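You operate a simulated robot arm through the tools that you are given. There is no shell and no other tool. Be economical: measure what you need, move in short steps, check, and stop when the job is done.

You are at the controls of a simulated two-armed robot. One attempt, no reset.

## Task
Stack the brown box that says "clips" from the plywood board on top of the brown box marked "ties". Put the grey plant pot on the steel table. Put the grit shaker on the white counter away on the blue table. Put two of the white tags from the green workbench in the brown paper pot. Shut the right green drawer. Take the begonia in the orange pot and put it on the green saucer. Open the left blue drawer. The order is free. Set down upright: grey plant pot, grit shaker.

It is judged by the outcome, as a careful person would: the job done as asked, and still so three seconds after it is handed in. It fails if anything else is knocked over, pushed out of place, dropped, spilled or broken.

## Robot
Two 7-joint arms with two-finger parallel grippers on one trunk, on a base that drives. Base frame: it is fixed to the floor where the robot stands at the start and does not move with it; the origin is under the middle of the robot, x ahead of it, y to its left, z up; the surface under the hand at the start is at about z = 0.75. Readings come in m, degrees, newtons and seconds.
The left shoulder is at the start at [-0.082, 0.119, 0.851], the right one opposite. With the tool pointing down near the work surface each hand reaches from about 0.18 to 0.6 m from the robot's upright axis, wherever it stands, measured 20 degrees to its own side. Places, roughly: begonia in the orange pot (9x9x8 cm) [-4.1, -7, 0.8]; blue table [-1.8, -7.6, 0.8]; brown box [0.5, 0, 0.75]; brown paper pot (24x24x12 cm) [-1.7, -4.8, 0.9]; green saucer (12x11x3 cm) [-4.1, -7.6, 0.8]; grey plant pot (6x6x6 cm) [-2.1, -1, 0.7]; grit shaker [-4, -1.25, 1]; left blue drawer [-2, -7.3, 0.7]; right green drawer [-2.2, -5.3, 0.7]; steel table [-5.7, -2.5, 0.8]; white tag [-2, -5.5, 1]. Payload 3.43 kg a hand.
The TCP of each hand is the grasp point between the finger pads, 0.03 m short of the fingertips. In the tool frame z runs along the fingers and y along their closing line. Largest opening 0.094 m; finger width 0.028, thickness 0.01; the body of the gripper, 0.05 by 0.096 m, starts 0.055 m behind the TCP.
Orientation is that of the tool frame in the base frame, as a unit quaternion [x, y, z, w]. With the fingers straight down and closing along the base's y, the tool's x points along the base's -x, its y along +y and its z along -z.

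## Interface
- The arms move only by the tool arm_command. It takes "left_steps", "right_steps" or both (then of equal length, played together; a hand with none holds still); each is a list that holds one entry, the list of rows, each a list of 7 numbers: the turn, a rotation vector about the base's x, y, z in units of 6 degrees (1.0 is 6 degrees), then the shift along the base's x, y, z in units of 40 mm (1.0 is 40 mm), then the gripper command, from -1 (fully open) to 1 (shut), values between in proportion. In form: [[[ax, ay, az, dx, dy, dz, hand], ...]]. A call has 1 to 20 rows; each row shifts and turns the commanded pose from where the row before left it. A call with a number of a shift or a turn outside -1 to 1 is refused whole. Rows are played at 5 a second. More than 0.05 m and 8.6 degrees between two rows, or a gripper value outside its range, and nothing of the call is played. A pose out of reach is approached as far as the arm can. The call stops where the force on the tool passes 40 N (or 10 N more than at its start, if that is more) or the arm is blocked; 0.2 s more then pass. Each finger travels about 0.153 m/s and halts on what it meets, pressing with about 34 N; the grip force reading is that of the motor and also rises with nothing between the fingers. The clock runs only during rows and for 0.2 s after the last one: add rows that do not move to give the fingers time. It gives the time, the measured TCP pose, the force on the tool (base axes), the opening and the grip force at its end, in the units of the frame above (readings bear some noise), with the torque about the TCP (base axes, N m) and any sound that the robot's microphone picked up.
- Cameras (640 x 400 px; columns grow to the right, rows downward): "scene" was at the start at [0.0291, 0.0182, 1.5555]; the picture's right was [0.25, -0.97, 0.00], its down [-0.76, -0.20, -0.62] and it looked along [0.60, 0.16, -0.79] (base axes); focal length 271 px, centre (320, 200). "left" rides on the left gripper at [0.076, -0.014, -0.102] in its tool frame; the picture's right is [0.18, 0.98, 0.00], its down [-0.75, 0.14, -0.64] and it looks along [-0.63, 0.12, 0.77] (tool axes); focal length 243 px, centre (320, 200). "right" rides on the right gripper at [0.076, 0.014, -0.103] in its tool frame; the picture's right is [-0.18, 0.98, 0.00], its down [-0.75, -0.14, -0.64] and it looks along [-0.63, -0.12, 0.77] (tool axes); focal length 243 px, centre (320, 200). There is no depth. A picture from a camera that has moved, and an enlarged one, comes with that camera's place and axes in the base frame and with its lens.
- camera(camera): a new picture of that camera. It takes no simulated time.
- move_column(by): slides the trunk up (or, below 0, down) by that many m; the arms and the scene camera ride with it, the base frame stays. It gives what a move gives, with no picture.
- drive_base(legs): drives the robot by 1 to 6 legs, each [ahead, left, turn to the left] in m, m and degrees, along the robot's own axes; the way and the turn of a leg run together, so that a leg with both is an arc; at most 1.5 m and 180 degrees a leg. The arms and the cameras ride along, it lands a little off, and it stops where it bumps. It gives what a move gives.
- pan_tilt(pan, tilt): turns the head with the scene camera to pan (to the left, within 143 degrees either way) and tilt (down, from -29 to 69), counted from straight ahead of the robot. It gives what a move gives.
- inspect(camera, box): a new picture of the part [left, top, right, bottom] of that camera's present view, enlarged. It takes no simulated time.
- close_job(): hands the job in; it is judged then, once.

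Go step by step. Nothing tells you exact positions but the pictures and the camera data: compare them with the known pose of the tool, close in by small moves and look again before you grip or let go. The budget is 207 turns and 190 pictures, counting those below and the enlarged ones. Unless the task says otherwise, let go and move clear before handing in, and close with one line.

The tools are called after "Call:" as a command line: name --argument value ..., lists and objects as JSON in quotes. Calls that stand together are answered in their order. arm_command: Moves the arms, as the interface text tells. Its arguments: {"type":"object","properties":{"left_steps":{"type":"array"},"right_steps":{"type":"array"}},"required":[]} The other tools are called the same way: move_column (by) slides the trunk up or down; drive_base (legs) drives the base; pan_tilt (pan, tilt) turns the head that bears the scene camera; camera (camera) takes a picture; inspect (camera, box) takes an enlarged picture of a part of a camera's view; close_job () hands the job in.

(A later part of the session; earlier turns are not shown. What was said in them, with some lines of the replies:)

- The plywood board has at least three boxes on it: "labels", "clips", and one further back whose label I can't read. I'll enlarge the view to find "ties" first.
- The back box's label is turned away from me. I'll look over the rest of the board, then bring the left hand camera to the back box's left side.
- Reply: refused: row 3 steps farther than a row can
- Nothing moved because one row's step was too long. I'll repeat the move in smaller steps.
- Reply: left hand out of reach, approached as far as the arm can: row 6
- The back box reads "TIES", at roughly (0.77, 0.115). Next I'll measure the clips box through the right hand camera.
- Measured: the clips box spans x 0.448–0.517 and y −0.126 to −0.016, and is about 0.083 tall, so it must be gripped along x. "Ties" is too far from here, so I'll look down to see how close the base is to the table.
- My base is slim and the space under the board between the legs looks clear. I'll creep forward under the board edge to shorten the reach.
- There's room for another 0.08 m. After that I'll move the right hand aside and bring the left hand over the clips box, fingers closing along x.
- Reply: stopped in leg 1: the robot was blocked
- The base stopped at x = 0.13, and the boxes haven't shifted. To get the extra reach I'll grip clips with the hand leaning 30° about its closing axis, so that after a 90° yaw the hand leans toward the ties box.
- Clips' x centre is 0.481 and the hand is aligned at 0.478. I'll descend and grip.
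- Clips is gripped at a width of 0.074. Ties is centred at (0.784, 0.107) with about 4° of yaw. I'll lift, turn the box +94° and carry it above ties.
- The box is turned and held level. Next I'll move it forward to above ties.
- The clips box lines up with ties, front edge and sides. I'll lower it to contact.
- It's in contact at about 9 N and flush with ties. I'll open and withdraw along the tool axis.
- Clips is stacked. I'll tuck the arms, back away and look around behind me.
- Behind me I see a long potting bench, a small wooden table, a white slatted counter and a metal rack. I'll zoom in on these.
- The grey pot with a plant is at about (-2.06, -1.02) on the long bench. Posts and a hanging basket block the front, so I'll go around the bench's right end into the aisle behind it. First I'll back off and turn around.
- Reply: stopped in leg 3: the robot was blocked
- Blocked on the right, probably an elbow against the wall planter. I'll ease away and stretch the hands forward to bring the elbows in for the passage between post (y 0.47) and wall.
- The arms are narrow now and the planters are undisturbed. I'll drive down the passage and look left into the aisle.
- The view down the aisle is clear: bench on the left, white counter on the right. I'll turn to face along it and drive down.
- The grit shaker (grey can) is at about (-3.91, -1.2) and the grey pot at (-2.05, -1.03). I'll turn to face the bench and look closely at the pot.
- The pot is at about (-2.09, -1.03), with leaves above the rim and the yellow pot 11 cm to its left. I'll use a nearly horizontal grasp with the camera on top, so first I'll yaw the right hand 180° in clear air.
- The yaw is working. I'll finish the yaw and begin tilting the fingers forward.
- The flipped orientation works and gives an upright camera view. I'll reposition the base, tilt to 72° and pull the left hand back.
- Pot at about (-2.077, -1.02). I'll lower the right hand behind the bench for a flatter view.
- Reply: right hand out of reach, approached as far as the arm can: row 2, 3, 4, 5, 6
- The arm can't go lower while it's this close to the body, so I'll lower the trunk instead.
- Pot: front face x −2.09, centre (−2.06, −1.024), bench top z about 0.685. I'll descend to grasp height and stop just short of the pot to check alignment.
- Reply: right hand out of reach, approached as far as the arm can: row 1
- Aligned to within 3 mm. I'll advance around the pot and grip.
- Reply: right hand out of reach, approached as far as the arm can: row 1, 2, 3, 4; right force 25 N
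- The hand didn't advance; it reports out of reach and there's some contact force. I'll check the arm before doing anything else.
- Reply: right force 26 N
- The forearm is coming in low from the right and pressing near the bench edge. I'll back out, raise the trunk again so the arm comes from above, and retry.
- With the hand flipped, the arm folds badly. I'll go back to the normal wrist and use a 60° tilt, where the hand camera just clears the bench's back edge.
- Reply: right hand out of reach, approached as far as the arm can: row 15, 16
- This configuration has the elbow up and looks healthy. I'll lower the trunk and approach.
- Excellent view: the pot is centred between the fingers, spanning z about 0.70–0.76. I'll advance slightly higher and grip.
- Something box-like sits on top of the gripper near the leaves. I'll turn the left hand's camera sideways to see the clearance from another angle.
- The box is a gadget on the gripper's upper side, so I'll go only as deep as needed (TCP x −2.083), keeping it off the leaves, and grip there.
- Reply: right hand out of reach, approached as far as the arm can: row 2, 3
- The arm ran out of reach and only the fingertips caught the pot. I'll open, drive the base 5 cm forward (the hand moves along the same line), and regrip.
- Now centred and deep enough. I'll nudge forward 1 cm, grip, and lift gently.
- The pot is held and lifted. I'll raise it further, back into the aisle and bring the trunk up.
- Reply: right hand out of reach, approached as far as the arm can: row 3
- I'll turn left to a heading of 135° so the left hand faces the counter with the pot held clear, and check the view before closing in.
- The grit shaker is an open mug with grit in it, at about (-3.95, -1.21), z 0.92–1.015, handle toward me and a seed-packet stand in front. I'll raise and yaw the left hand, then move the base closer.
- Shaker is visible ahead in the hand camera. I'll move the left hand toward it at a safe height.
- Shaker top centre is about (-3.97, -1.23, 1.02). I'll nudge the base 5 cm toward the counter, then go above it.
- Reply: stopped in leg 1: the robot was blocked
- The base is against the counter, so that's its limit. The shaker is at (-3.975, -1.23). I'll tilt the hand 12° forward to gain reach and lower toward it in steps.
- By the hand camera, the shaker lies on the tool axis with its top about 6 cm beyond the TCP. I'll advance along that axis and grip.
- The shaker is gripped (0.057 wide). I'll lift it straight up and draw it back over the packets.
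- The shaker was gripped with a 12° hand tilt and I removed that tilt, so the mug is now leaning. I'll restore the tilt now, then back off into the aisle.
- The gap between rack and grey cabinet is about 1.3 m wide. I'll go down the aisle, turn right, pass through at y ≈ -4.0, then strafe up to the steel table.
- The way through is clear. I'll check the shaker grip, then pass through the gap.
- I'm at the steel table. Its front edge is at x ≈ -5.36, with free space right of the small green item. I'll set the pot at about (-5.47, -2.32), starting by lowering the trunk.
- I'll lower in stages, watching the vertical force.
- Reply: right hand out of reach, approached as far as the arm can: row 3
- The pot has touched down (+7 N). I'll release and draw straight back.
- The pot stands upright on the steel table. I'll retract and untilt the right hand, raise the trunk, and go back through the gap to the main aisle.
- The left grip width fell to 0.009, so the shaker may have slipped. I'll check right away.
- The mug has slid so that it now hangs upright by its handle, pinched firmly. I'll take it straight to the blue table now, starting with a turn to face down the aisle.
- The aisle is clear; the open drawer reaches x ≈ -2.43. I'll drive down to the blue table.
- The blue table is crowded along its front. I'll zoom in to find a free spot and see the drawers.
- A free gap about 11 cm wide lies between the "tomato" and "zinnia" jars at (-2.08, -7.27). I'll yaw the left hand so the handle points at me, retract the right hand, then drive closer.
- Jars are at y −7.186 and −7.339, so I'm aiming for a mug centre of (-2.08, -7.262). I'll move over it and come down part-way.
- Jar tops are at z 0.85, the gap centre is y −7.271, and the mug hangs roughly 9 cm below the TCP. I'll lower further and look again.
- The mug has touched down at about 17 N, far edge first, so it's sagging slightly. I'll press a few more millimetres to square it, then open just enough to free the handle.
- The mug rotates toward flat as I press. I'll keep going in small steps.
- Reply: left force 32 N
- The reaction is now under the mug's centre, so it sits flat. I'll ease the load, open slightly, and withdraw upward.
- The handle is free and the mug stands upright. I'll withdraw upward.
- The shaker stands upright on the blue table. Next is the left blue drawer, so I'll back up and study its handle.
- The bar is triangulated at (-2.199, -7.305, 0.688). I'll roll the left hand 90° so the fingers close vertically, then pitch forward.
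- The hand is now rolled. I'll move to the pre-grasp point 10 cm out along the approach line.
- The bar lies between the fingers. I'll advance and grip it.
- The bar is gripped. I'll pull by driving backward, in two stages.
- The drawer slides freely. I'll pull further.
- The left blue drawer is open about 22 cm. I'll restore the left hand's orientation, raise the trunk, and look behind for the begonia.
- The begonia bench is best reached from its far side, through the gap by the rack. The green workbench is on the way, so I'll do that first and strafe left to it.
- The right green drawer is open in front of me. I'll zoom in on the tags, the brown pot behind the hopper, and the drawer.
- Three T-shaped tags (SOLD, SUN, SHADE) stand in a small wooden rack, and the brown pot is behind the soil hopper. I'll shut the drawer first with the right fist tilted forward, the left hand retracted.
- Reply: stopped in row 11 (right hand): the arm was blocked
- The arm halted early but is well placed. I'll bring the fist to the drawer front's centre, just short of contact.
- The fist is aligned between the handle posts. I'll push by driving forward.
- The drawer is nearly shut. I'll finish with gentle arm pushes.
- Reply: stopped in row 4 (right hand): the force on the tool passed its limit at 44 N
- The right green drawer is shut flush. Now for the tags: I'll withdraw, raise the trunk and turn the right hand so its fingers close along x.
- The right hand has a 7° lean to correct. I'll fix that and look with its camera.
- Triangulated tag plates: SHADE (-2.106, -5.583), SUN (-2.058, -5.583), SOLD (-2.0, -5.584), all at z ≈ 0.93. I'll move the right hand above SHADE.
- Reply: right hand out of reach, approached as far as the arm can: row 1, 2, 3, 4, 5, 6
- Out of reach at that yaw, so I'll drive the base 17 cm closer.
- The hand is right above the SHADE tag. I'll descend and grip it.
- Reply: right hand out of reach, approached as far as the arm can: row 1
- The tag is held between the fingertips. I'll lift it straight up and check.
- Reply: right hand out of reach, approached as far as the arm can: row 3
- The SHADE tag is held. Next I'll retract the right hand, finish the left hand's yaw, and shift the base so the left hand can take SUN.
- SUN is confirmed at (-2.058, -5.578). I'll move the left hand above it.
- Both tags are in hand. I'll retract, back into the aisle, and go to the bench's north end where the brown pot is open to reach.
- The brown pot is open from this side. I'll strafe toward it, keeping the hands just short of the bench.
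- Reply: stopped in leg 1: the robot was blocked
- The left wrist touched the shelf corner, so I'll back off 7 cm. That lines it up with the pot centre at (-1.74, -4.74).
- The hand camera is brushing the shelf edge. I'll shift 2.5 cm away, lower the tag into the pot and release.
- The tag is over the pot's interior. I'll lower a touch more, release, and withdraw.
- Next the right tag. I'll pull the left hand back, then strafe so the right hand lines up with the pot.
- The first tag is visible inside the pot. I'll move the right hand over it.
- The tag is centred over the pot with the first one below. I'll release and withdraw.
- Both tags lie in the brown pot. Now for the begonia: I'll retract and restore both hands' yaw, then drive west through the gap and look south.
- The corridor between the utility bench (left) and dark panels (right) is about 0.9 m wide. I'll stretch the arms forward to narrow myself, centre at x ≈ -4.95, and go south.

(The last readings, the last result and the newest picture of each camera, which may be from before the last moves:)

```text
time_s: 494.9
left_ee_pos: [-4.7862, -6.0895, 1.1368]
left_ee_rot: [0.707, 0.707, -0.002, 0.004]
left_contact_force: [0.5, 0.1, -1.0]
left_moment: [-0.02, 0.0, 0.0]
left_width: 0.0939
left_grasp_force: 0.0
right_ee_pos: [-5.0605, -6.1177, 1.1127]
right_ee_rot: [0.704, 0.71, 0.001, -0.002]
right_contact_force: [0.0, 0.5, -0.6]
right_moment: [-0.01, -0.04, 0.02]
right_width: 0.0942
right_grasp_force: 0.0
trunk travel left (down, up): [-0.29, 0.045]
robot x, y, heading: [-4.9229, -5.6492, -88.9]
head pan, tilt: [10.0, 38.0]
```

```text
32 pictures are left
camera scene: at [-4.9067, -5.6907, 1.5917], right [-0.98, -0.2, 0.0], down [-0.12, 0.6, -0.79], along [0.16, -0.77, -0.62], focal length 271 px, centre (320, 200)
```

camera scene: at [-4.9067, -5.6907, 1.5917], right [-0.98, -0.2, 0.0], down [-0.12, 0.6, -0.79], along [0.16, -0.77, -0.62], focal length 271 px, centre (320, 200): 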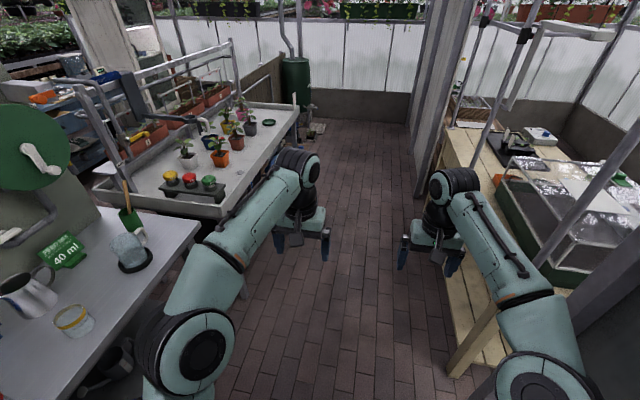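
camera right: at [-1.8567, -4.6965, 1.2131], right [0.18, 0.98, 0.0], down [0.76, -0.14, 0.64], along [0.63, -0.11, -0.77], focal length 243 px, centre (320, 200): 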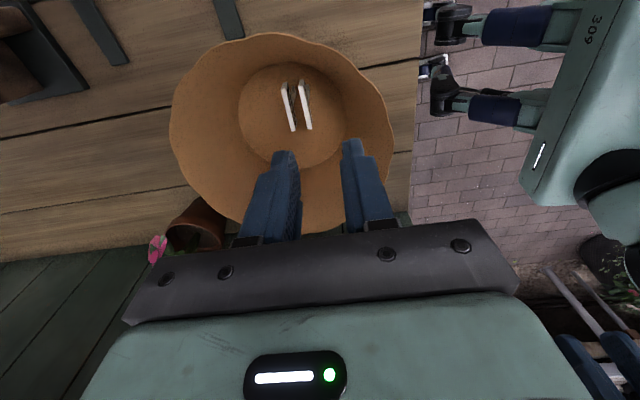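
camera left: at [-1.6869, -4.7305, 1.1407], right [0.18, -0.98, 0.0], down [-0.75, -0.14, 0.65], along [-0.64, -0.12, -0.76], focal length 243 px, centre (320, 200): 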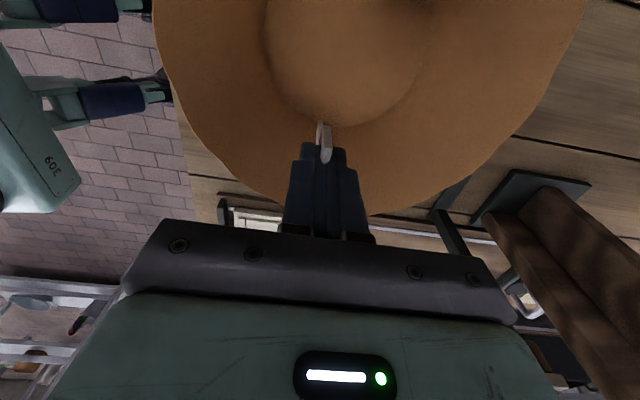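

I can see the orange pot at about (-4.10, -6.9) and the green saucer beyond; the bench's near edge is x ≈ -4.33. I'll drive alongside and turn to face it.

Call:
drive_base --legs '[[0.6, 0.04, 0], [0.55, 0.03, 0], [0, 0, 89]]'

Call:
pan_tilt --pan 0 --tilt 45

Call:
camera --camera "scene"

Call:
inspect --camera "scene" --box '[270, 90, 470, 240]'

```text
time_s: 504.9
left_ee_pos: [-4.3764, -6.6739, 1.1381]
left_ee_rot: [0.015, 1.0, 0.002, 0.004]
left_contact_force: [-0.1, 0.4, 0.6]
left_moment: [0.04, -0.01, 0.01]
left_width: 0.0939
left_grasp_force: 0.1
right_ee_pos: [-4.3542, -6.9484, 1.1101]
right_ee_rot: [0.012, 1.0, 0.0, -0.002]
right_contact_force: [0.4, 0.1, 0.5]
right_moment: [0.02, 0.01, 0.0]
right_width: 0.094
right_grasp_force: 0.2
trunk travel left (down, up): [-0.29, 0.045]
robot x, y, heading: [-4.8155, -6.797, -0.2]
head pan, tilt: [10.0, 38.0]
```

```text
time_s: 505.6
left_ee_pos: [-4.376, -6.6744, 1.1376]
left_ee_rot: [0.015, 1.0, 0.0, 0.004]
left_contact_force: [-0.2, 0.1, 0.6]
left_moment: [-0.01, 0.03, 0.02]
left_width: 0.094
left_grasp_force: 0.2
right_ee_pos: [-4.3535, -6.9481, 1.1115]
right_ee_rot: [0.011, 1.0, 0.0, -0.001]
right_contact_force: [-0.4, 0.1, 0.5]
right_moment: [-0.01, -0.02, 0.0]
right_width: 0.0942
right_grasp_force: 0.0
trunk travel left (down, up): [-0.29, 0.045]
robot x, y, heading: [-4.8141, -6.794, -0.2]
head pan, tilt: [0.0, 45.0]
```

```text
31 pictures are left
camera scene: at [-4.7807, -6.7978, 1.5814], right [-0.01, -1.0, 0.0], down [-0.71, 0.0, -0.71], along [0.71, 0.0, -0.71], focal length 271 px, centre (320, 200)
```

scene: 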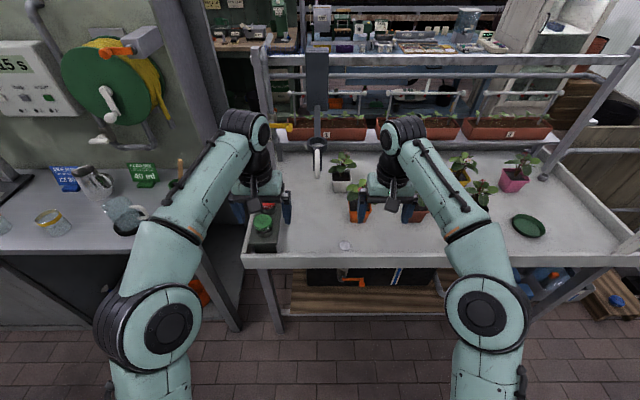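

```text
2.67 times, centred on (370, 165) of scene
camera zoom: at [-4.7807, -6.7978, 1.5814], right [-0.01, -1.0, 0.0], down [-0.71, 0.0, -0.71], along [0.71, 0.0, -0.71], focal length 722 px, centre (187, 293)
```

zoom: 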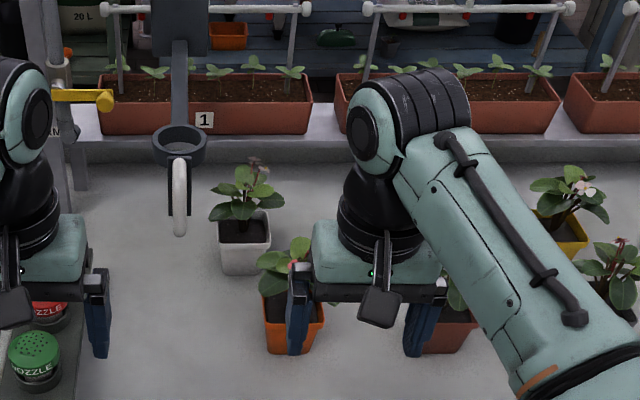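

The orange pot is at (-4.11, -6.94), rim about 8 cm. I'll tilt the right hand 60° forward as I did for the grey pot, tuck the left hand away, and lower.

Call:
arm_command --left_steps '[[[0, 0, 0, -0.7, 0.2, 0.3, -1], [0, 0, 0, -0.7, 0.2, 0.3, -1], [0, 0, 0, -0.7, 0.2, 0.3, -1], [0, 0, 0, -0.7, 0.2, 0.3, -1], [0, 0, 0, -0.7, 0.2, 0.3, -1], [0, 0, 0, -0.7, 0, 0.3, -1], [0, 0, 0, 0, 0, 0, -1], [0, 0, 0, 0, 0, 0, -1], [0, 0, 0, 0, 0, 0, -1], [0, 0, 0, 0, 0, 0, -1], [0, 0, 0, 0, 0, 0, -1]]]' --right_steps '[[[0, -1, 0, -0.3, 0, 0, -1], [0, -1, 0, -0.3, 0, 0, -1], [0, -1, 0, -0.3, 0, 0, -1], [0, -1, 0, -0.3, 0, 0, -1], [0, -1, 0, 0, 0, 0, -1], [0, -1, 0, 0, 0, 0, -1], [0, -1, 0, 0, 0, 0, -1], [0, -1, 0, 0, 0, 0, -1], [0, -1, 0, 0, 0, 0, -1], [0, -1, 0, 0, 0, 0, -1], [0, 0, 0, 0, 0, 0, -1]]]'

Call:
move_column --by -0.17

Call:
camera --camera "right"

Call:
inspect --camera "scene" --box '[270, 110, 470, 260]'

```text
time_s: 508.0
left_ee_pos: [-4.5436, -6.6359, 1.2104]
left_ee_rot: [0.015, 1.0, 0.001, 0.005]
left_contact_force: [-0.3, -0.1, -0.3]
left_moment: [0.0, 0.01, 0.0]
left_width: 0.094
left_grasp_force: 0.1
right_ee_pos: [-4.4027, -6.9499, 1.111]
right_ee_rot: [0.009, 0.867, 0.006, 0.499]
right_contact_force: [-0.6, -0.8, 0.1]
right_moment: [0.01, 0.01, -0.02]
right_width: 0.0941
right_grasp_force: 0.1
trunk travel left (down, up): [-0.29, 0.045]
robot x, y, heading: [-4.8171, -6.7977, -0.4]
head pan, tilt: [0.0, 45.0]
```

```text
time_s: 509.9
left_ee_pos: [-4.5429, -6.6341, 1.0402]
left_ee_rot: [0.016, 1.0, 0.001, 0.005]
left_contact_force: [0.8, -0.1, -0.1]
left_moment: [-0.01, -0.01, 0.01]
left_width: 0.0942
left_grasp_force: 0.0
right_ee_pos: [-4.4026, -6.9484, 0.9422]
right_ee_rot: [0.009, 0.867, 0.006, 0.499]
right_contact_force: [-0.3, -0.3, 0.5]
right_moment: [-0.01, -0.02, 0.0]
right_width: 0.0939
right_grasp_force: 0.0
trunk travel left (down, up): [-0.12, 0.215]
robot x, y, heading: [-4.8215, -6.797, -0.5]
head pan, tilt: [0.0, 45.0]
```

```text
29 pictures are left
camera right: at [-4.5293, -6.9316, 0.9276], right [0.1, 0.98, 0.18], down [-0.18, -0.16, 0.97], along [0.98, -0.13, 0.16], focal length 243 px, centre (320, 200)
```

right: 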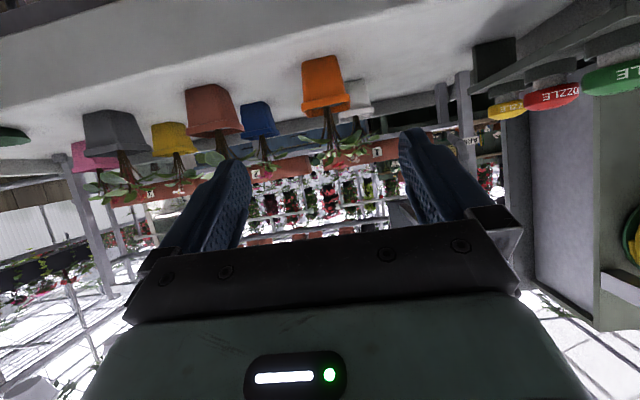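

```text
2.67 times, centred on (370, 185) of scene
camera zoom: at [-4.7657, -6.798, 1.4089], right [-0.01, -1.0, 0.0], down [-0.71, 0.0, -0.71], along [0.71, 0.0, -0.71], focal length 722 px, centre (187, 240)
```

zoom: 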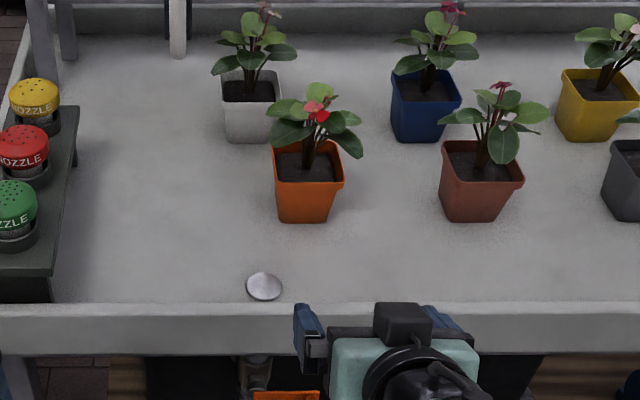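

Orange pot: front bottom x −4.085, bench z ≈ 0.762, rim at z 0.845 and 8.7 cm wide, centre (-4.066, -6.946). I'll drive closer, reduce the tilt to 54° and go to a pre-grasp point on the approach line.

Call:
drive_base --legs '[[0.16, 0, 0.4]]'

Call:
arm_command --right_steps '[[[0, 1, 0, 0.4, 0.05, -0.4, -1], [0, 0, 0, 0.4, 0, -0.5, -1], [0, 0, 0, 0.5, 0, -0.5, -1], [0, 0, 0, 0.4, 0, -0.5, -1], [0, 0, 0, 0, 0, 0, -1]]]'

Call:
camera --camera "right"

Call:
inspect --camera "scene" --box '[270, 110, 470, 260]'

```text
time_s: 511.3
left_ee_pos: [-4.3838, -6.6324, 1.0391]
left_ee_rot: [0.01, 1.0, 0.001, 0.005]
left_contact_force: [-0.1, 0.3, -0.8]
left_moment: [0.01, 0.01, -0.04]
left_width: 0.094
left_grasp_force: 0.0
right_ee_pos: [-4.2408, -6.9459, 0.9408]
right_ee_rot: [0.007, 0.867, 0.007, 0.498]
right_contact_force: [0.1, -0.4, 0.6]
right_moment: [0.03, -0.02, 0.01]
right_width: 0.0937
right_grasp_force: 0.1
trunk travel left (down, up): [-0.12, 0.215]
robot x, y, heading: [-4.659, -6.798, -0.1]
head pan, tilt: [0.0, 45.0]
```

```text
time_s: 512.5
left_ee_pos: [-4.3846, -6.6319, 1.0378]
left_ee_rot: [0.011, 1.0, 0.001, 0.005]
left_contact_force: [-0.3, 0.7, -0.3]
left_moment: [-0.05, 0.01, -0.02]
left_width: 0.094
left_grasp_force: 0.1
right_ee_pos: [-4.1719, -6.9419, 0.8669]
right_ee_rot: [0.006, 0.892, 0.007, 0.452]
right_contact_force: [0.0, -0.1, 0.5]
right_moment: [-0.01, 0.01, 0.01]
right_width: 0.0941
right_grasp_force: 0.1
trunk travel left (down, up): [-0.12, 0.215]
robot x, y, heading: [-4.6552, -6.7947, -0.1]
head pan, tilt: [0.0, 45.0]
```

```text
27 pictures are left
camera right: at [-4.3002, -6.9254, 0.8655], right [0.11, 0.98, 0.17], down [-0.07, -0.16, 0.98], along [0.99, -0.12, 0.05], focal length 243 px, centre (320, 200)
```

right: 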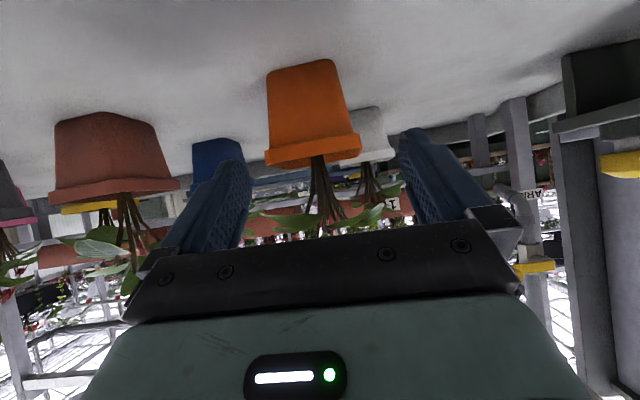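

```text
2.67 times, centred on (370, 185) of scene
camera zoom: at [-4.6059, -6.7978, 1.4088], right [0.0, -1.0, 0.0], down [-0.71, 0.0, -0.71], along [0.71, 0.0, -0.71], focal length 722 px, centre (187, 240)
```

zoom: 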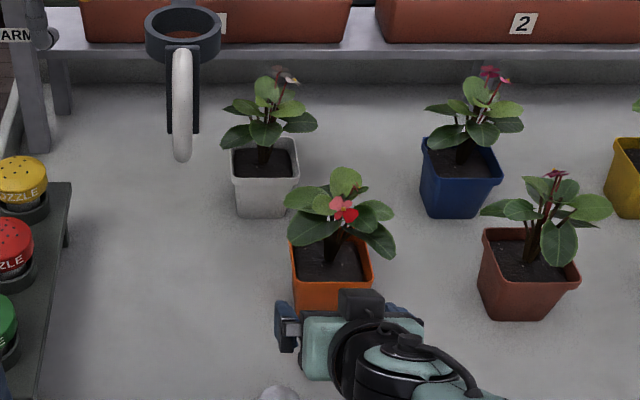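

The pot centre is y ≈ -6.950; I'm 8 mm off. I'll correct that and advance along the tool axis slowly.

Call:
arm_command --right_steps '[[[0, 0, 0, 0, -0.2, 0, -1], [0, 0, 0, 0.45, 0, -0.35, -1], [0, 0, 0, 0.45, 0, -0.35, -1], [0, 0, 0, 0, 0, 0, -1]]]'

Call:
camera --camera "right"

```text
time_s: 513.5
left_ee_pos: [-4.3847, -6.6326, 1.0393]
left_ee_rot: [0.01, 1.0, 0.0, 0.004]
left_contact_force: [0.3, -0.5, 1.1]
left_moment: [-0.02, 0.02, 0.01]
left_width: 0.094
left_grasp_force: 0.0
right_ee_pos: [-4.1364, -6.9526, 0.8382]
right_ee_rot: [0.006, 0.891, 0.007, 0.453]
right_contact_force: [0.6, -0.1, 0.1]
right_moment: [-0.02, 0.01, -0.01]
right_width: 0.0939
right_grasp_force: 0.0
trunk travel left (down, up): [-0.12, 0.215]
robot x, y, heading: [-4.6557, -6.7954, 0.0]
head pan, tilt: [0.0, 45.0]
```

```text
25 pictures are left
camera right: at [-4.2649, -6.9358, 0.8376], right [0.11, 0.98, 0.17], down [-0.07, -0.16, 0.98], along [0.99, -0.12, 0.05], focal length 243 px, centre (320, 200)
```

right: 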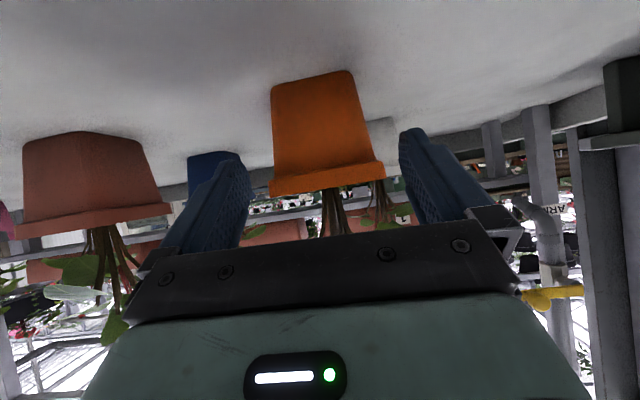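

Well centred between the fingers. I'll advance the last few centimetres and grip.

Call:
arm_command --right_steps '[[[0, 0, 0, 0.35, -0.02, -0.25, -1], [0, 0, 0, 0.35, 0, -0.25, -1], [0, 0, 0, 0.3, 0, -0.2, -1], [0, 0, 0, 0, 0, 0, -1], [0, 0, 0, 0, 0, 0, 0], [0, 0, 0, 0, 0, 0, 1], [0, 0, 0, 0, 0, 0, 1], [0, 0, 0, 0, 0, 0, 1]]]'

Call:
camera --camera "right"

Call:
inspect --camera "scene" --box '[270, 110, 470, 260]'

```text
time_s: 514.1
left_ee_pos: [-4.3846, -6.6319, 1.0398]
left_ee_rot: [0.011, 1.0, 0.001, 0.004]
left_contact_force: [0.8, 0.7, -0.2]
left_moment: [0.0, 0.0, 0.01]
left_width: 0.0939
left_grasp_force: 0.1
right_ee_pos: [-4.1138, -6.9524, 0.8299]
right_ee_rot: [0.005, 0.889, 0.009, 0.457]
right_contact_force: [-4.6, -0.4, 7.1]
right_moment: [0.06, 1.26, 0.19]
right_width: 0.0943
right_grasp_force: 0.1
trunk travel left (down, up): [-0.12, 0.215]
robot x, y, heading: [-4.6577, -6.7962, 0.2]
head pan, tilt: [0.0, 45.0]
stopped in row 2 (right hand): the force on the tool passed its limit at 54 N (the readings are from after the stop); the commanded pose is now the measured one
```

```text
24 pictures are left
camera right: at [-4.242, -6.9358, 0.8267], right [0.11, 0.98, 0.17], down [-0.08, -0.16, 0.98], along [0.99, -0.12, 0.06], focal length 243 px, centre (320, 200)
```

right: 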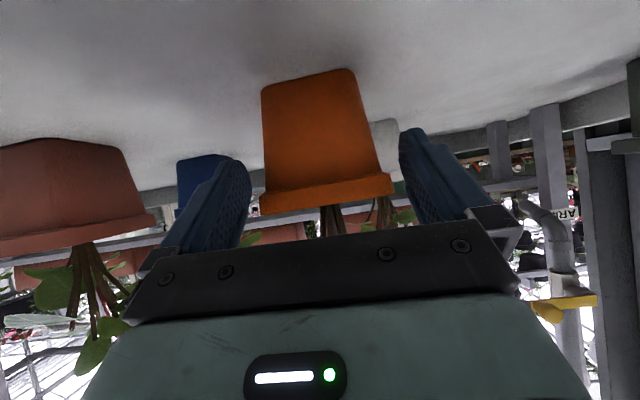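

```text
2.67 times, centred on (370, 185) of scene
camera zoom: at [-4.606, -6.7978, 1.4088], right [0.0, -1.0, 0.0], down [-0.71, 0.0, -0.71], along [0.71, 0.0, -0.71], focal length 722 px, centre (187, 240)
```

zoom: 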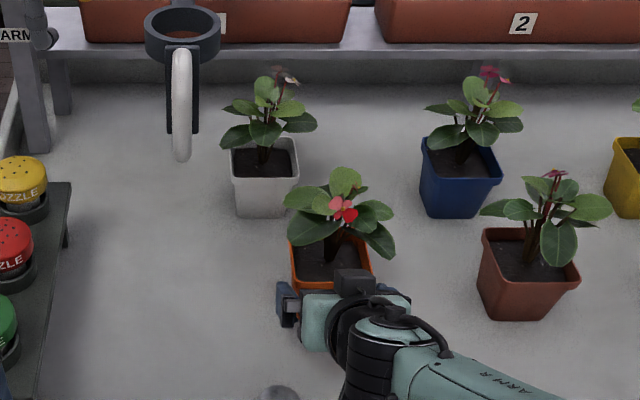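

The force came through the camera housing on the tray lip, not the pot. I'll rise 1 cm, then go straight forward at that height and grip at the pot's collar.

Call:
arm_command --right_steps '[[[0, 0, 0, -0.1, 0, 0.2, -1], [0, 0, 0, 0.3, 0, 0.05, -1], [0, 0, 0, 0.35, 0, 0, -1], [0, 0, 0, 0.3, 0, 0, -1], [0, 0, 0, 0, 0, 0, -1]]]'

Call:
camera --camera "right"

```text
time_s: 515.3
left_ee_pos: [-4.3854, -6.632, 1.0397]
left_ee_rot: [0.011, 1.0, 0.0, 0.004]
left_contact_force: [-0.1, 0.2, 0.0]
left_moment: [0.04, 0.03, 0.02]
left_width: 0.0942
left_grasp_force: 0.0
right_ee_pos: [-4.0795, -6.9517, 0.8395]
right_ee_rot: [0.005, 0.89, 0.01, 0.456]
right_contact_force: [0.3, 0.8, -0.7]
right_moment: [0.01, -0.04, 0.0]
right_width: 0.0938
right_grasp_force: 0.1
trunk travel left (down, up): [-0.12, 0.215]
robot x, y, heading: [-4.6586, -6.7927, 0.1]
head pan, tilt: [0.0, 45.0]
```

```text
22 pictures are left
camera right: at [-4.2077, -6.9354, 0.8368], right [0.11, 0.98, 0.17], down [-0.08, -0.16, 0.98], along [0.99, -0.12, 0.06], focal length 243 px, centre (320, 200)
```

right: 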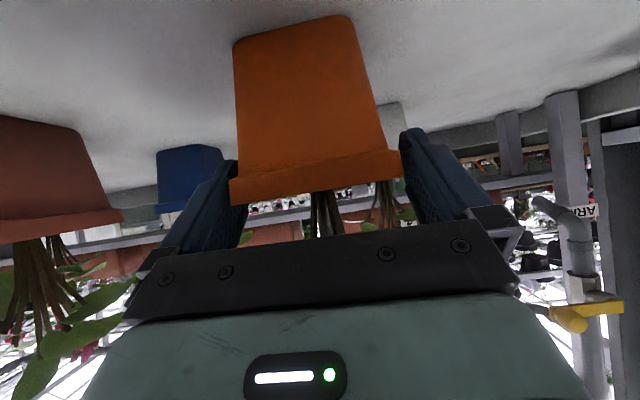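

The fingers straddle the pot without contact. I'll lower 1.2 cm, now past the lip, and grip.

Call:
arm_command --right_steps '[[[0, 0, 0, 0, 0, -0.15, -1], [0, 0, 0, 0, 0, -0.15, -1], [0, 0, 0, 0, 0, 0, 0], [0, 0, 0, 0, 0, 0, 1], [0, 0, 0, 0, 0, 0, 1], [0, 0, 0, 0, 0, 0, 1]]]'

Call:
inspect --camera "scene" --box '[270, 110, 470, 260]'

```text
time_s: 516.7
left_ee_pos: [-4.3845, -6.6319, 1.0399]
left_ee_rot: [0.01, 1.0, 0.001, 0.004]
left_contact_force: [-0.9, -0.5, 0.3]
left_moment: [0.02, -0.02, -0.01]
left_width: 0.094
left_grasp_force: 0.0
right_ee_pos: [-4.079, -6.9516, 0.8269]
right_ee_rot: [0.006, 0.889, 0.009, 0.457]
right_contact_force: [2.3, 0.0, 5.2]
right_moment: [0.02, -0.06, -0.04]
right_width: 0.0887
right_grasp_force: 34.4
trunk travel left (down, up): [-0.12, 0.215]
robot x, y, heading: [-4.6567, -6.799, -0.1]
head pan, tilt: [0.0, 45.0]
```

```text
2.67 times, centred on (370, 185) of scene
camera zoom: at [-4.6059, -6.7978, 1.4088], right [0.0, -1.0, 0.0], down [-0.71, 0.0, -0.71], along [0.71, 0.0, -0.71], focal length 722 px, centre (187, 240)
```

zoom: 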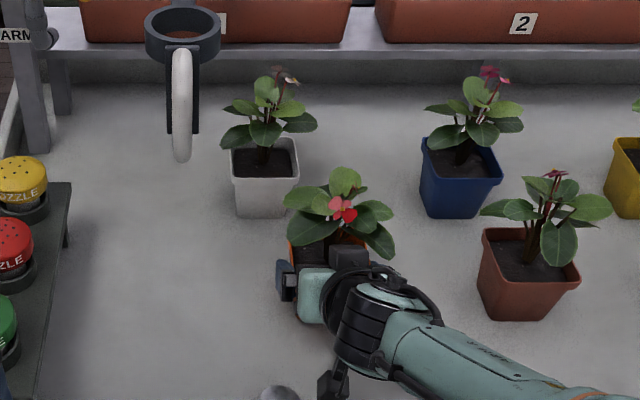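

Gripped on the collar (0.089 wide). I'll lift, back off a little, and strafe right toward the saucer.

Call:
arm_command --right_steps '[[[0, 0, 0, 0, 0, 0.4, 1], [0, 0, 0, 0, 0, 0.6, 1], [0, 0, 0, 0, 0, 0.8, 1], [0, 0, 0, 0, 0, 0.8, 1], [0, 0, 0, 0, 0, 0.8, 1], [0, 0, 0, 0, 0, 0, 1]]]'

Call:
drive_base --legs '[[-0.18, 0, 0], [0, -0.65, 0]]'

Call:
camera --camera "scene"

Call:
inspect --camera "scene" --box '[270, 110, 470, 260]'

```text
time_s: 518.1
left_ee_pos: [-4.3843, -6.6327, 1.0394]
left_ee_rot: [0.011, 1.0, 0.0, 0.004]
left_contact_force: [0.6, -0.4, -0.1]
left_moment: [0.04, -0.02, 0.04]
left_width: 0.0941
left_grasp_force: 0.0
right_ee_pos: [-4.0807, -6.9529, 0.9624]
right_ee_rot: [0.006, 0.89, 0.008, 0.456]
right_contact_force: [-0.5, -0.1, -2.8]
right_moment: [0.02, 0.04, 0.03]
right_width: 0.0888
right_grasp_force: 33.6
trunk travel left (down, up): [-0.12, 0.215]
robot x, y, heading: [-4.6571, -6.7992, -0.1]
head pan, tilt: [0.0, 45.0]
```

```text
time_s: 525.4
left_ee_pos: [-4.5617, -7.2792, 1.0386]
left_ee_rot: [0.007, 1.0, 0.001, 0.004]
left_contact_force: [-0.3, 0.2, 1.0]
left_moment: [0.02, -0.01, -0.02]
left_width: 0.0942
left_grasp_force: 0.1
right_ee_pos: [-4.2568, -7.5983, 0.9618]
right_ee_rot: [0.003, 0.89, 0.01, 0.456]
right_contact_force: [0.3, -0.3, -2.8]
right_moment: [-0.01, 0.04, 0.02]
right_width: 0.0888
right_grasp_force: 34.0
trunk travel left (down, up): [-0.12, 0.215]
robot x, y, heading: [-4.8357, -7.4471, 0.7]
head pan, tilt: [0.0, 45.0]
```

```text
20 pictures are left
camera scene: at [-4.7825, -7.4474, 1.4088], right [0.01, -1.0, 0.0], down [-0.71, -0.01, -0.71], along [0.71, 0.01, -0.71], focal length 271 px, centre (320, 200)
```

scene: 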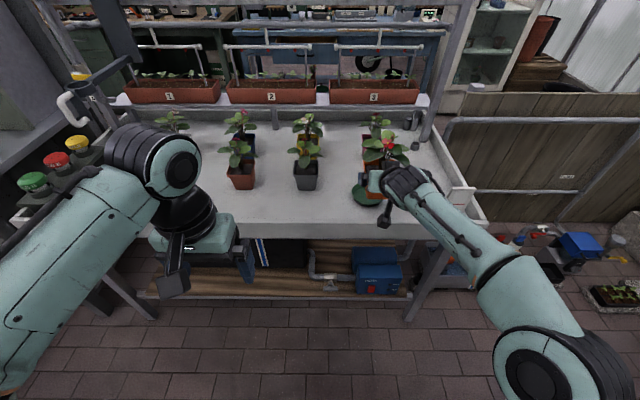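

```text
2.67 times, centred on (370, 185) of scene
camera zoom: at [-4.7825, -7.4474, 1.4088], right [0.01, -1.0, 0.0], down [-0.71, -0.01, -0.71], along [0.71, 0.01, -0.71], focal length 722 px, centre (187, 240)
```

zoom: 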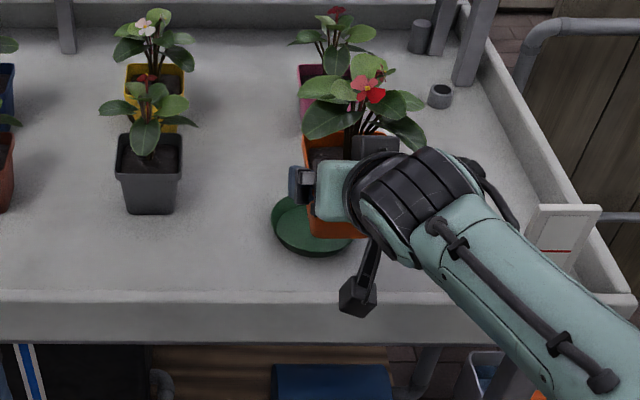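

The saucer centre is (-4.117, -7.602) and the pot centre is about 1.3 cm ahead of the TCP. I'll drive forward 12 cm, then check alignment over the saucer.

Call:
drive_base --legs '[[0.125, -0.005, -0.6]]'

Call:
camera --camera "right"

Call:
inspect --camera "scene" --box '[290, 120, 450, 240]'

```text
time_s: 526.6
left_ee_pos: [-4.4391, -7.2875, 1.0399]
left_ee_rot: [0.012, 1.0, 0.001, 0.004]
left_contact_force: [0.3, 0.6, 0.0]
left_moment: [0.01, 0.02, 0.01]
left_width: 0.0941
left_grasp_force: 0.0
right_ee_pos: [-4.137, -7.6095, 0.961]
right_ee_rot: [0.007, 0.89, 0.008, 0.456]
right_contact_force: [0.0, 0.0, -2.9]
right_moment: [0.05, 0.07, 0.0]
right_width: 0.0889
right_grasp_force: 33.7
trunk travel left (down, up): [-0.12, 0.215]
robot x, y, heading: [-4.7136, -7.4525, 0.1]
head pan, tilt: [0.0, 45.0]
```

```text
18 pictures are left
camera right: at [-4.2648, -7.5924, 0.9591], right [0.11, 0.98, 0.17], down [-0.08, -0.16, 0.98], along [0.99, -0.13, 0.06], focal length 243 px, centre (320, 200)
```

right: 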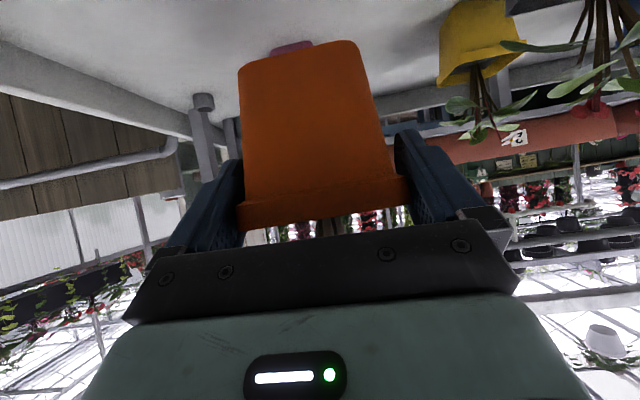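

```text
3.33 times, centred on (370, 180) of scene
camera zoom: at [-4.6606, -7.4525, 1.4088], right [0.0, -1.0, 0.0], down [-0.71, 0.0, -0.71], along [0.71, 0.0, -0.71], focal length 902 px, centre (153, 267)
```

zoom: 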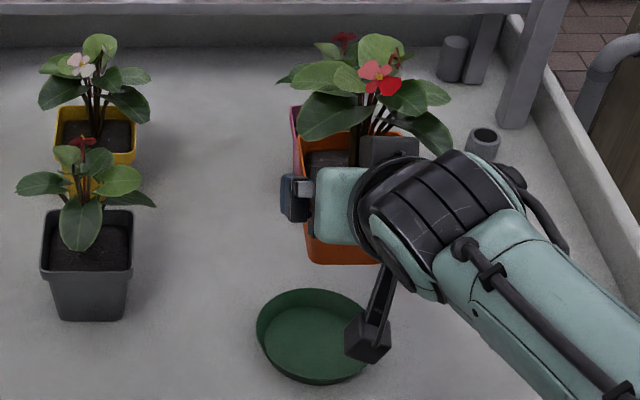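

The saucer centre is confirmed at (-4.118, -7.601). I'll fine-adjust and lower to just above it.

Call:
arm_command --right_steps '[[[0, 0, 0, 0.17, 0.2, 0, 1], [0, 0, 0, 0, 0, -0.7, 1], [0, 0, 0, 0, 0, -0.7, 1], [0, 0, 0, 0, 0, -0.7, 1], [0, 0, 0, 0, 0, -0.3, 1], [0, 0, 0, 0, 0, 0, 1]]]'

Call:
camera --camera "right"

Call:
inspect --camera "scene" --box '[290, 120, 450, 240]'

```text
time_s: 528.0
left_ee_pos: [-4.4389, -7.2878, 1.0398]
left_ee_rot: [0.012, 1.0, 0.0, 0.005]
left_contact_force: [0.7, -0.5, -0.2]
left_moment: [-0.03, -0.02, 0.0]
left_width: 0.0939
left_grasp_force: 0.0
right_ee_pos: [-4.1297, -7.6006, 0.8647]
right_ee_rot: [0.008, 0.889, 0.008, 0.457]
right_contact_force: [1.1, 0.2, -3.3]
right_moment: [0.0, 0.08, -0.02]
right_width: 0.0887
right_grasp_force: 33.5
trunk travel left (down, up): [-0.12, 0.215]
robot x, y, heading: [-4.7169, -7.4512, -0.1]
head pan, tilt: [0.0, 45.0]
```

```text
16 pictures are left
camera right: at [-4.2583, -7.5837, 0.8629], right [0.11, 0.98, 0.17], down [-0.08, -0.16, 0.98], along [0.99, -0.13, 0.06], focal length 243 px, centre (320, 200)
```

right: 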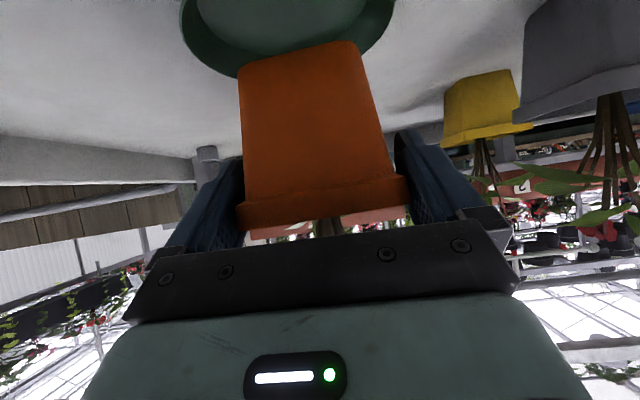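

```text
3.33 times, centred on (370, 180) of scene
camera zoom: at [-4.6617, -7.4524, 1.4088], right [0.0, -1.0, 0.0], down [-0.71, 0.0, -0.71], along [0.71, 0.0, -0.71], focal length 902 px, centre (153, 267)
```

zoom: 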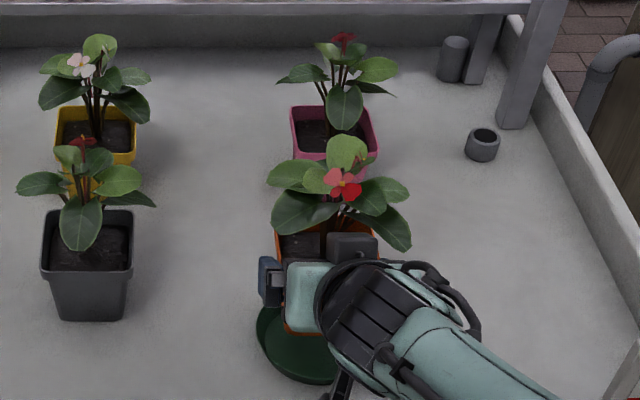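

Aligned with the saucer. I'll lower the final centimetres, watching force.

Call:
arm_command --right_steps '[[[0, 0, 0, 0, 0, -0.25, 1], [0, 0, 0, 0, 0, -0.2, 1], [0, 0, 0, 0, 0, -0.15, 1], [0, 0, 0, 0, 0, 0, 1]]]'

Call:
camera --camera "right"

```text
time_s: 529.0
left_ee_pos: [-4.4389, -7.2876, 1.0402]
left_ee_rot: [0.013, 1.0, 0.0, 0.004]
left_contact_force: [-0.1, -0.1, 0.0]
left_moment: [0.01, -0.01, 0.0]
left_width: 0.094
left_grasp_force: 0.1
right_ee_pos: [-4.1314, -7.6, 0.8411]
right_ee_rot: [0.007, 0.89, 0.008, 0.456]
right_contact_force: [-0.2, -0.2, -2.4]
right_moment: [0.03, 0.02, 0.01]
right_width: 0.0887
right_grasp_force: 34.2
trunk travel left (down, up): [-0.12, 0.215]
robot x, y, heading: [-4.7133, -7.4505, 0.1]
head pan, tilt: [0.0, 45.0]
```

```text
14 pictures are left
camera right: at [-4.2594, -7.5832, 0.8391], right [0.11, 0.98, 0.17], down [-0.08, -0.16, 0.98], along [0.99, -0.13, 0.06], focal length 243 px, centre (320, 200)
```

right: 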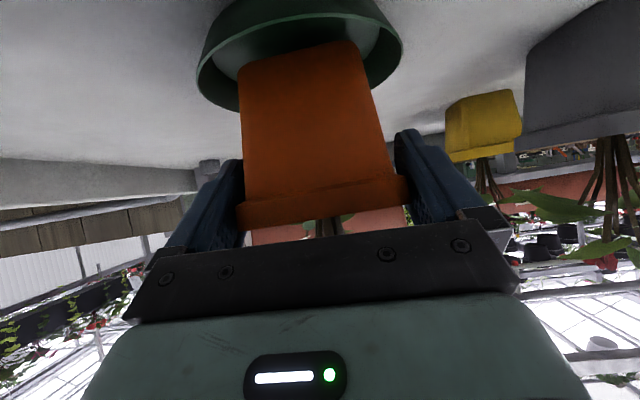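

Call:
arm_command --right_steps '[[[0, 0, 0, 0, 0, -0.08, 1], [0, 0, 0, 0, 0, -0.08, 1], [0, 0, 0, 0, 0, -0.06, 1], [0, 0, 0, 0, 0, 0, 1]]]'

Call:
camera --camera "right"

```text
time_s: 530.0
left_ee_pos: [-4.4386, -7.288, 1.0392]
left_ee_rot: [0.012, 1.0, 0.001, 0.004]
left_contact_force: [0.4, -0.9, -0.1]
left_moment: [-0.01, -0.03, 0.0]
left_width: 0.0938
left_grasp_force: 0.0
right_ee_pos: [-4.1313, -7.6, 0.8345]
right_ee_rot: [0.007, 0.89, 0.009, 0.456]
right_contact_force: [-0.1, 0.5, -2.6]
right_moment: [-0.01, 0.1, -0.01]
right_width: 0.0888
right_grasp_force: 33.9
trunk travel left (down, up): [-0.12, 0.215]
robot x, y, heading: [-4.7144, -7.4537, -0.1]
head pan, tilt: [0.0, 45.0]
```

```text
13 pictures are left
camera right: at [-4.2587, -7.5841, 0.8319], right [0.11, 0.98, 0.17], down [-0.08, -0.16, 0.98], along [0.99, -0.13, 0.06], focal length 243 px, centre (320, 200)
```

right: 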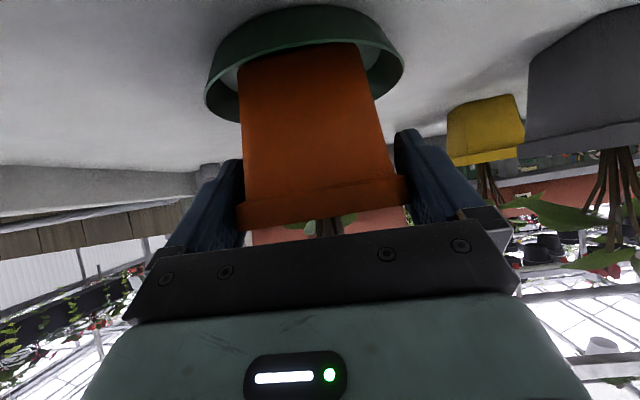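

Call:
arm_command --right_steps '[[[0, 0, 0, 0, 0, -0.06, 1], [0, 0, 0, 0, 0, -0.06, 1], [0, 0, 0, 0, 0, -0.06, 1], [0, 0, 0, 0, 0, 0, 1]]]'

```text
time_s: 531.0
left_ee_pos: [-4.441, -7.2877, 1.038]
left_ee_rot: [0.011, 1.0, 0.0, 0.006]
left_contact_force: [-0.5, 0.2, -0.3]
left_moment: [0.02, 0.01, 0.02]
left_width: 0.094
left_grasp_force: 0.1
right_ee_pos: [-4.1301, -7.6004, 0.8305]
right_ee_rot: [0.008, 0.887, 0.009, 0.461]
right_contact_force: [3.2, -2.7, 21.1]
right_moment: [0.23, -0.38, -0.04]
right_width: 0.0885
right_grasp_force: 34.5
trunk travel left (down, up): [-0.12, 0.215]
robot x, y, heading: [-4.7158, -7.4487, -0.2]
head pan, tilt: [0.0, 45.0]
```

The pot is seated on the saucer (21 N directly beneath). I'll relieve slightly, open, and withdraw along the tool axis.

Call:
arm_command --right_steps '[[[0, 0, 0, 0, 0, 0.05, 1], [0, 0, 0, 0, 0, 0, 0], [0, 0, 0, 0, 0, 0, -1], [0, 0, 0, 0, 0, 0, -1], [0, 0, 0, 0, 0, 0, -1]]]'

Call:
camera --camera "right"

```text
time_s: 532.2
left_ee_pos: [-4.4402, -7.2874, 1.0387]
left_ee_rot: [0.012, 1.0, 0.001, 0.005]
left_contact_force: [-0.1, 0.2, -0.4]
left_moment: [-0.01, 0.01, -0.03]
left_width: 0.0941
left_grasp_force: 0.1
right_ee_pos: [-4.1331, -7.5999, 0.8295]
right_ee_rot: [0.008, 0.889, 0.008, 0.457]
right_contact_force: [-2.4, -1.7, 16.2]
right_moment: [0.16, 2.32, 0.36]
right_width: 0.094
right_grasp_force: 0.0
trunk travel left (down, up): [-0.12, 0.215]
robot x, y, heading: [-4.7129, -7.4491, -0.0]
head pan, tilt: [0.0, 45.0]
```

```text
12 pictures are left
camera right: at [-4.2604, -7.5842, 0.8262], right [0.11, 0.98, 0.17], down [-0.08, -0.16, 0.98], along [0.99, -0.13, 0.06], focal length 243 px, centre (320, 200)
```

right: 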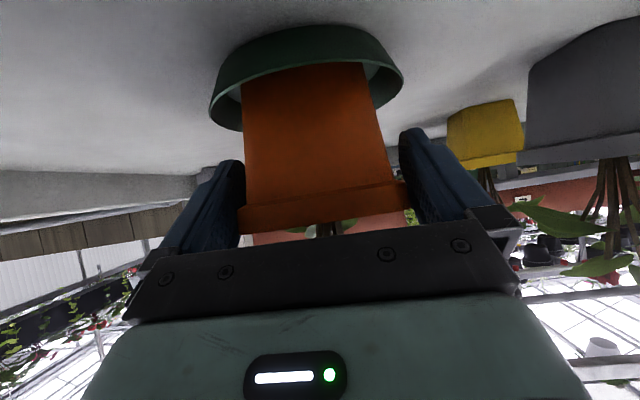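

Freed, with the camera housing just resting on the lip. I'll withdraw up and back along the tool axis in small steps.

Call:
arm_command --right_steps '[[[0, 0, 0, -0.12, 0, 0.1, -1], [0, 0, 0, -0.2, 0, 0.15, -1], [0, 0, 0, -0.3, 0, 0.22, -1], [0, 0, 0, -0.4, 0, 0.3, -1], [0, 0, 0, -0.5, 0, 0.4, -1], [0, 0, 0, -0.6, 0, 0.5, -1], [0, 0, 0, 0, 0, 0, -1]]]'

Call:
camera --camera "right"

Call:
camera --camera "scene"

```text
time_s: 533.8
left_ee_pos: [-4.4396, -7.2883, 1.0398]
left_ee_rot: [0.012, 1.0, 0.0, 0.004]
left_contact_force: [0.4, 0.3, -0.3]
left_moment: [-0.01, 0.0, -0.02]
left_width: 0.094
left_grasp_force: 0.0
right_ee_pos: [-4.2172, -7.6007, 0.8916]
right_ee_rot: [0.008, 0.89, 0.007, 0.456]
right_contact_force: [-0.4, -0.3, 0.6]
right_moment: [0.0, 0.01, 0.01]
right_width: 0.0939
right_grasp_force: 0.1
trunk travel left (down, up): [-0.12, 0.215]
robot x, y, heading: [-4.7158, -7.4521, -0.2]
head pan, tilt: [0.0, 45.0]
```

```text
11 pictures are left
camera right: at [-4.3453, -7.5842, 0.8895], right [0.11, 0.98, 0.17], down [-0.08, -0.16, 0.98], along [0.99, -0.13, 0.06], focal length 243 px, centre (320, 200)
```

right: 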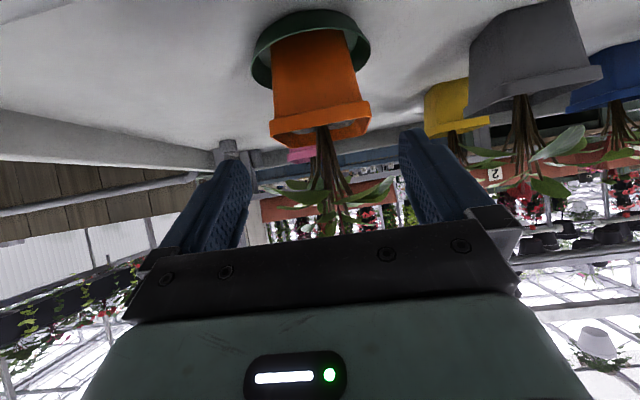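

```text
10 pictures are left
camera scene: at [-4.6616, -7.4524, 1.4088], right [0.0, -1.0, 0.0], down [-0.71, 0.0, -0.71], along [0.71, 0.0, -0.71], focal length 271 px, centre (320, 200)
```

scene: 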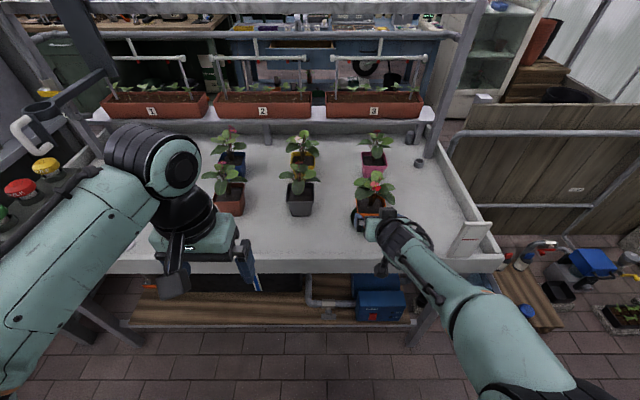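

The begonia sits upright on the green saucer. I'll back clear and take a final look.

Call:
drive_base --legs '[[-0.15, 0, 0]]'

Call:
inspect --camera "scene" --box '[270, 110, 470, 260]'

```text
time_s: 535.2
left_ee_pos: [-4.5879, -7.2871, 1.0398]
left_ee_rot: [0.013, 1.0, 0.001, 0.005]
left_contact_force: [0.4, -0.5, 0.6]
left_moment: [0.0, -0.02, -0.02]
left_width: 0.0937
left_grasp_force: 0.0
right_ee_pos: [-4.3661, -7.6003, 0.8915]
right_ee_rot: [0.009, 0.89, 0.007, 0.456]
right_contact_force: [0.8, 0.2, -0.1]
right_moment: [-0.02, 0.01, 0.02]
right_width: 0.094
right_grasp_force: 0.0
trunk travel left (down, up): [-0.12, 0.215]
robot x, y, heading: [-4.8624, -7.4512, -0.2]
head pan, tilt: [0.0, 45.0]
```

```text
2.67 times, centred on (370, 185) of scene
camera zoom: at [-4.8112, -7.4521, 1.4088], right [0.0, -1.0, 0.0], down [-0.71, 0.0, -0.71], along [0.71, 0.0, -0.71], focal length 722 px, centre (187, 240)
```

zoom: 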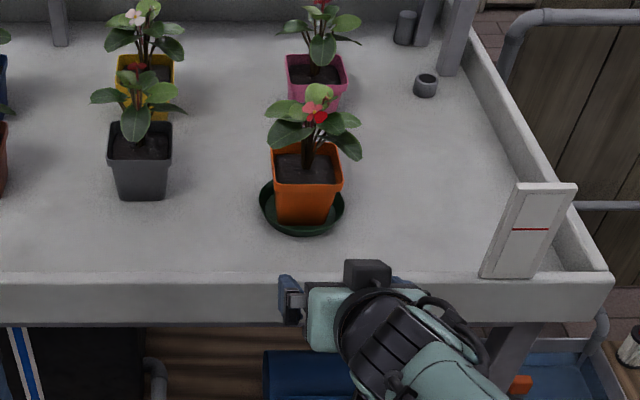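

All seven parts are done, and the begonia is centred on its saucer with both hands clear, so I'm handing in.

Call:
close_job

```text
The job is handed in.
```

The job is handed in with all seven parts done: clips box on ties box, grey pot upright on the steel table, grit shaker upright on the blue table, two tags in the brown pot, right green drawer shut, begonia on the green saucer, and left blue drawer open.
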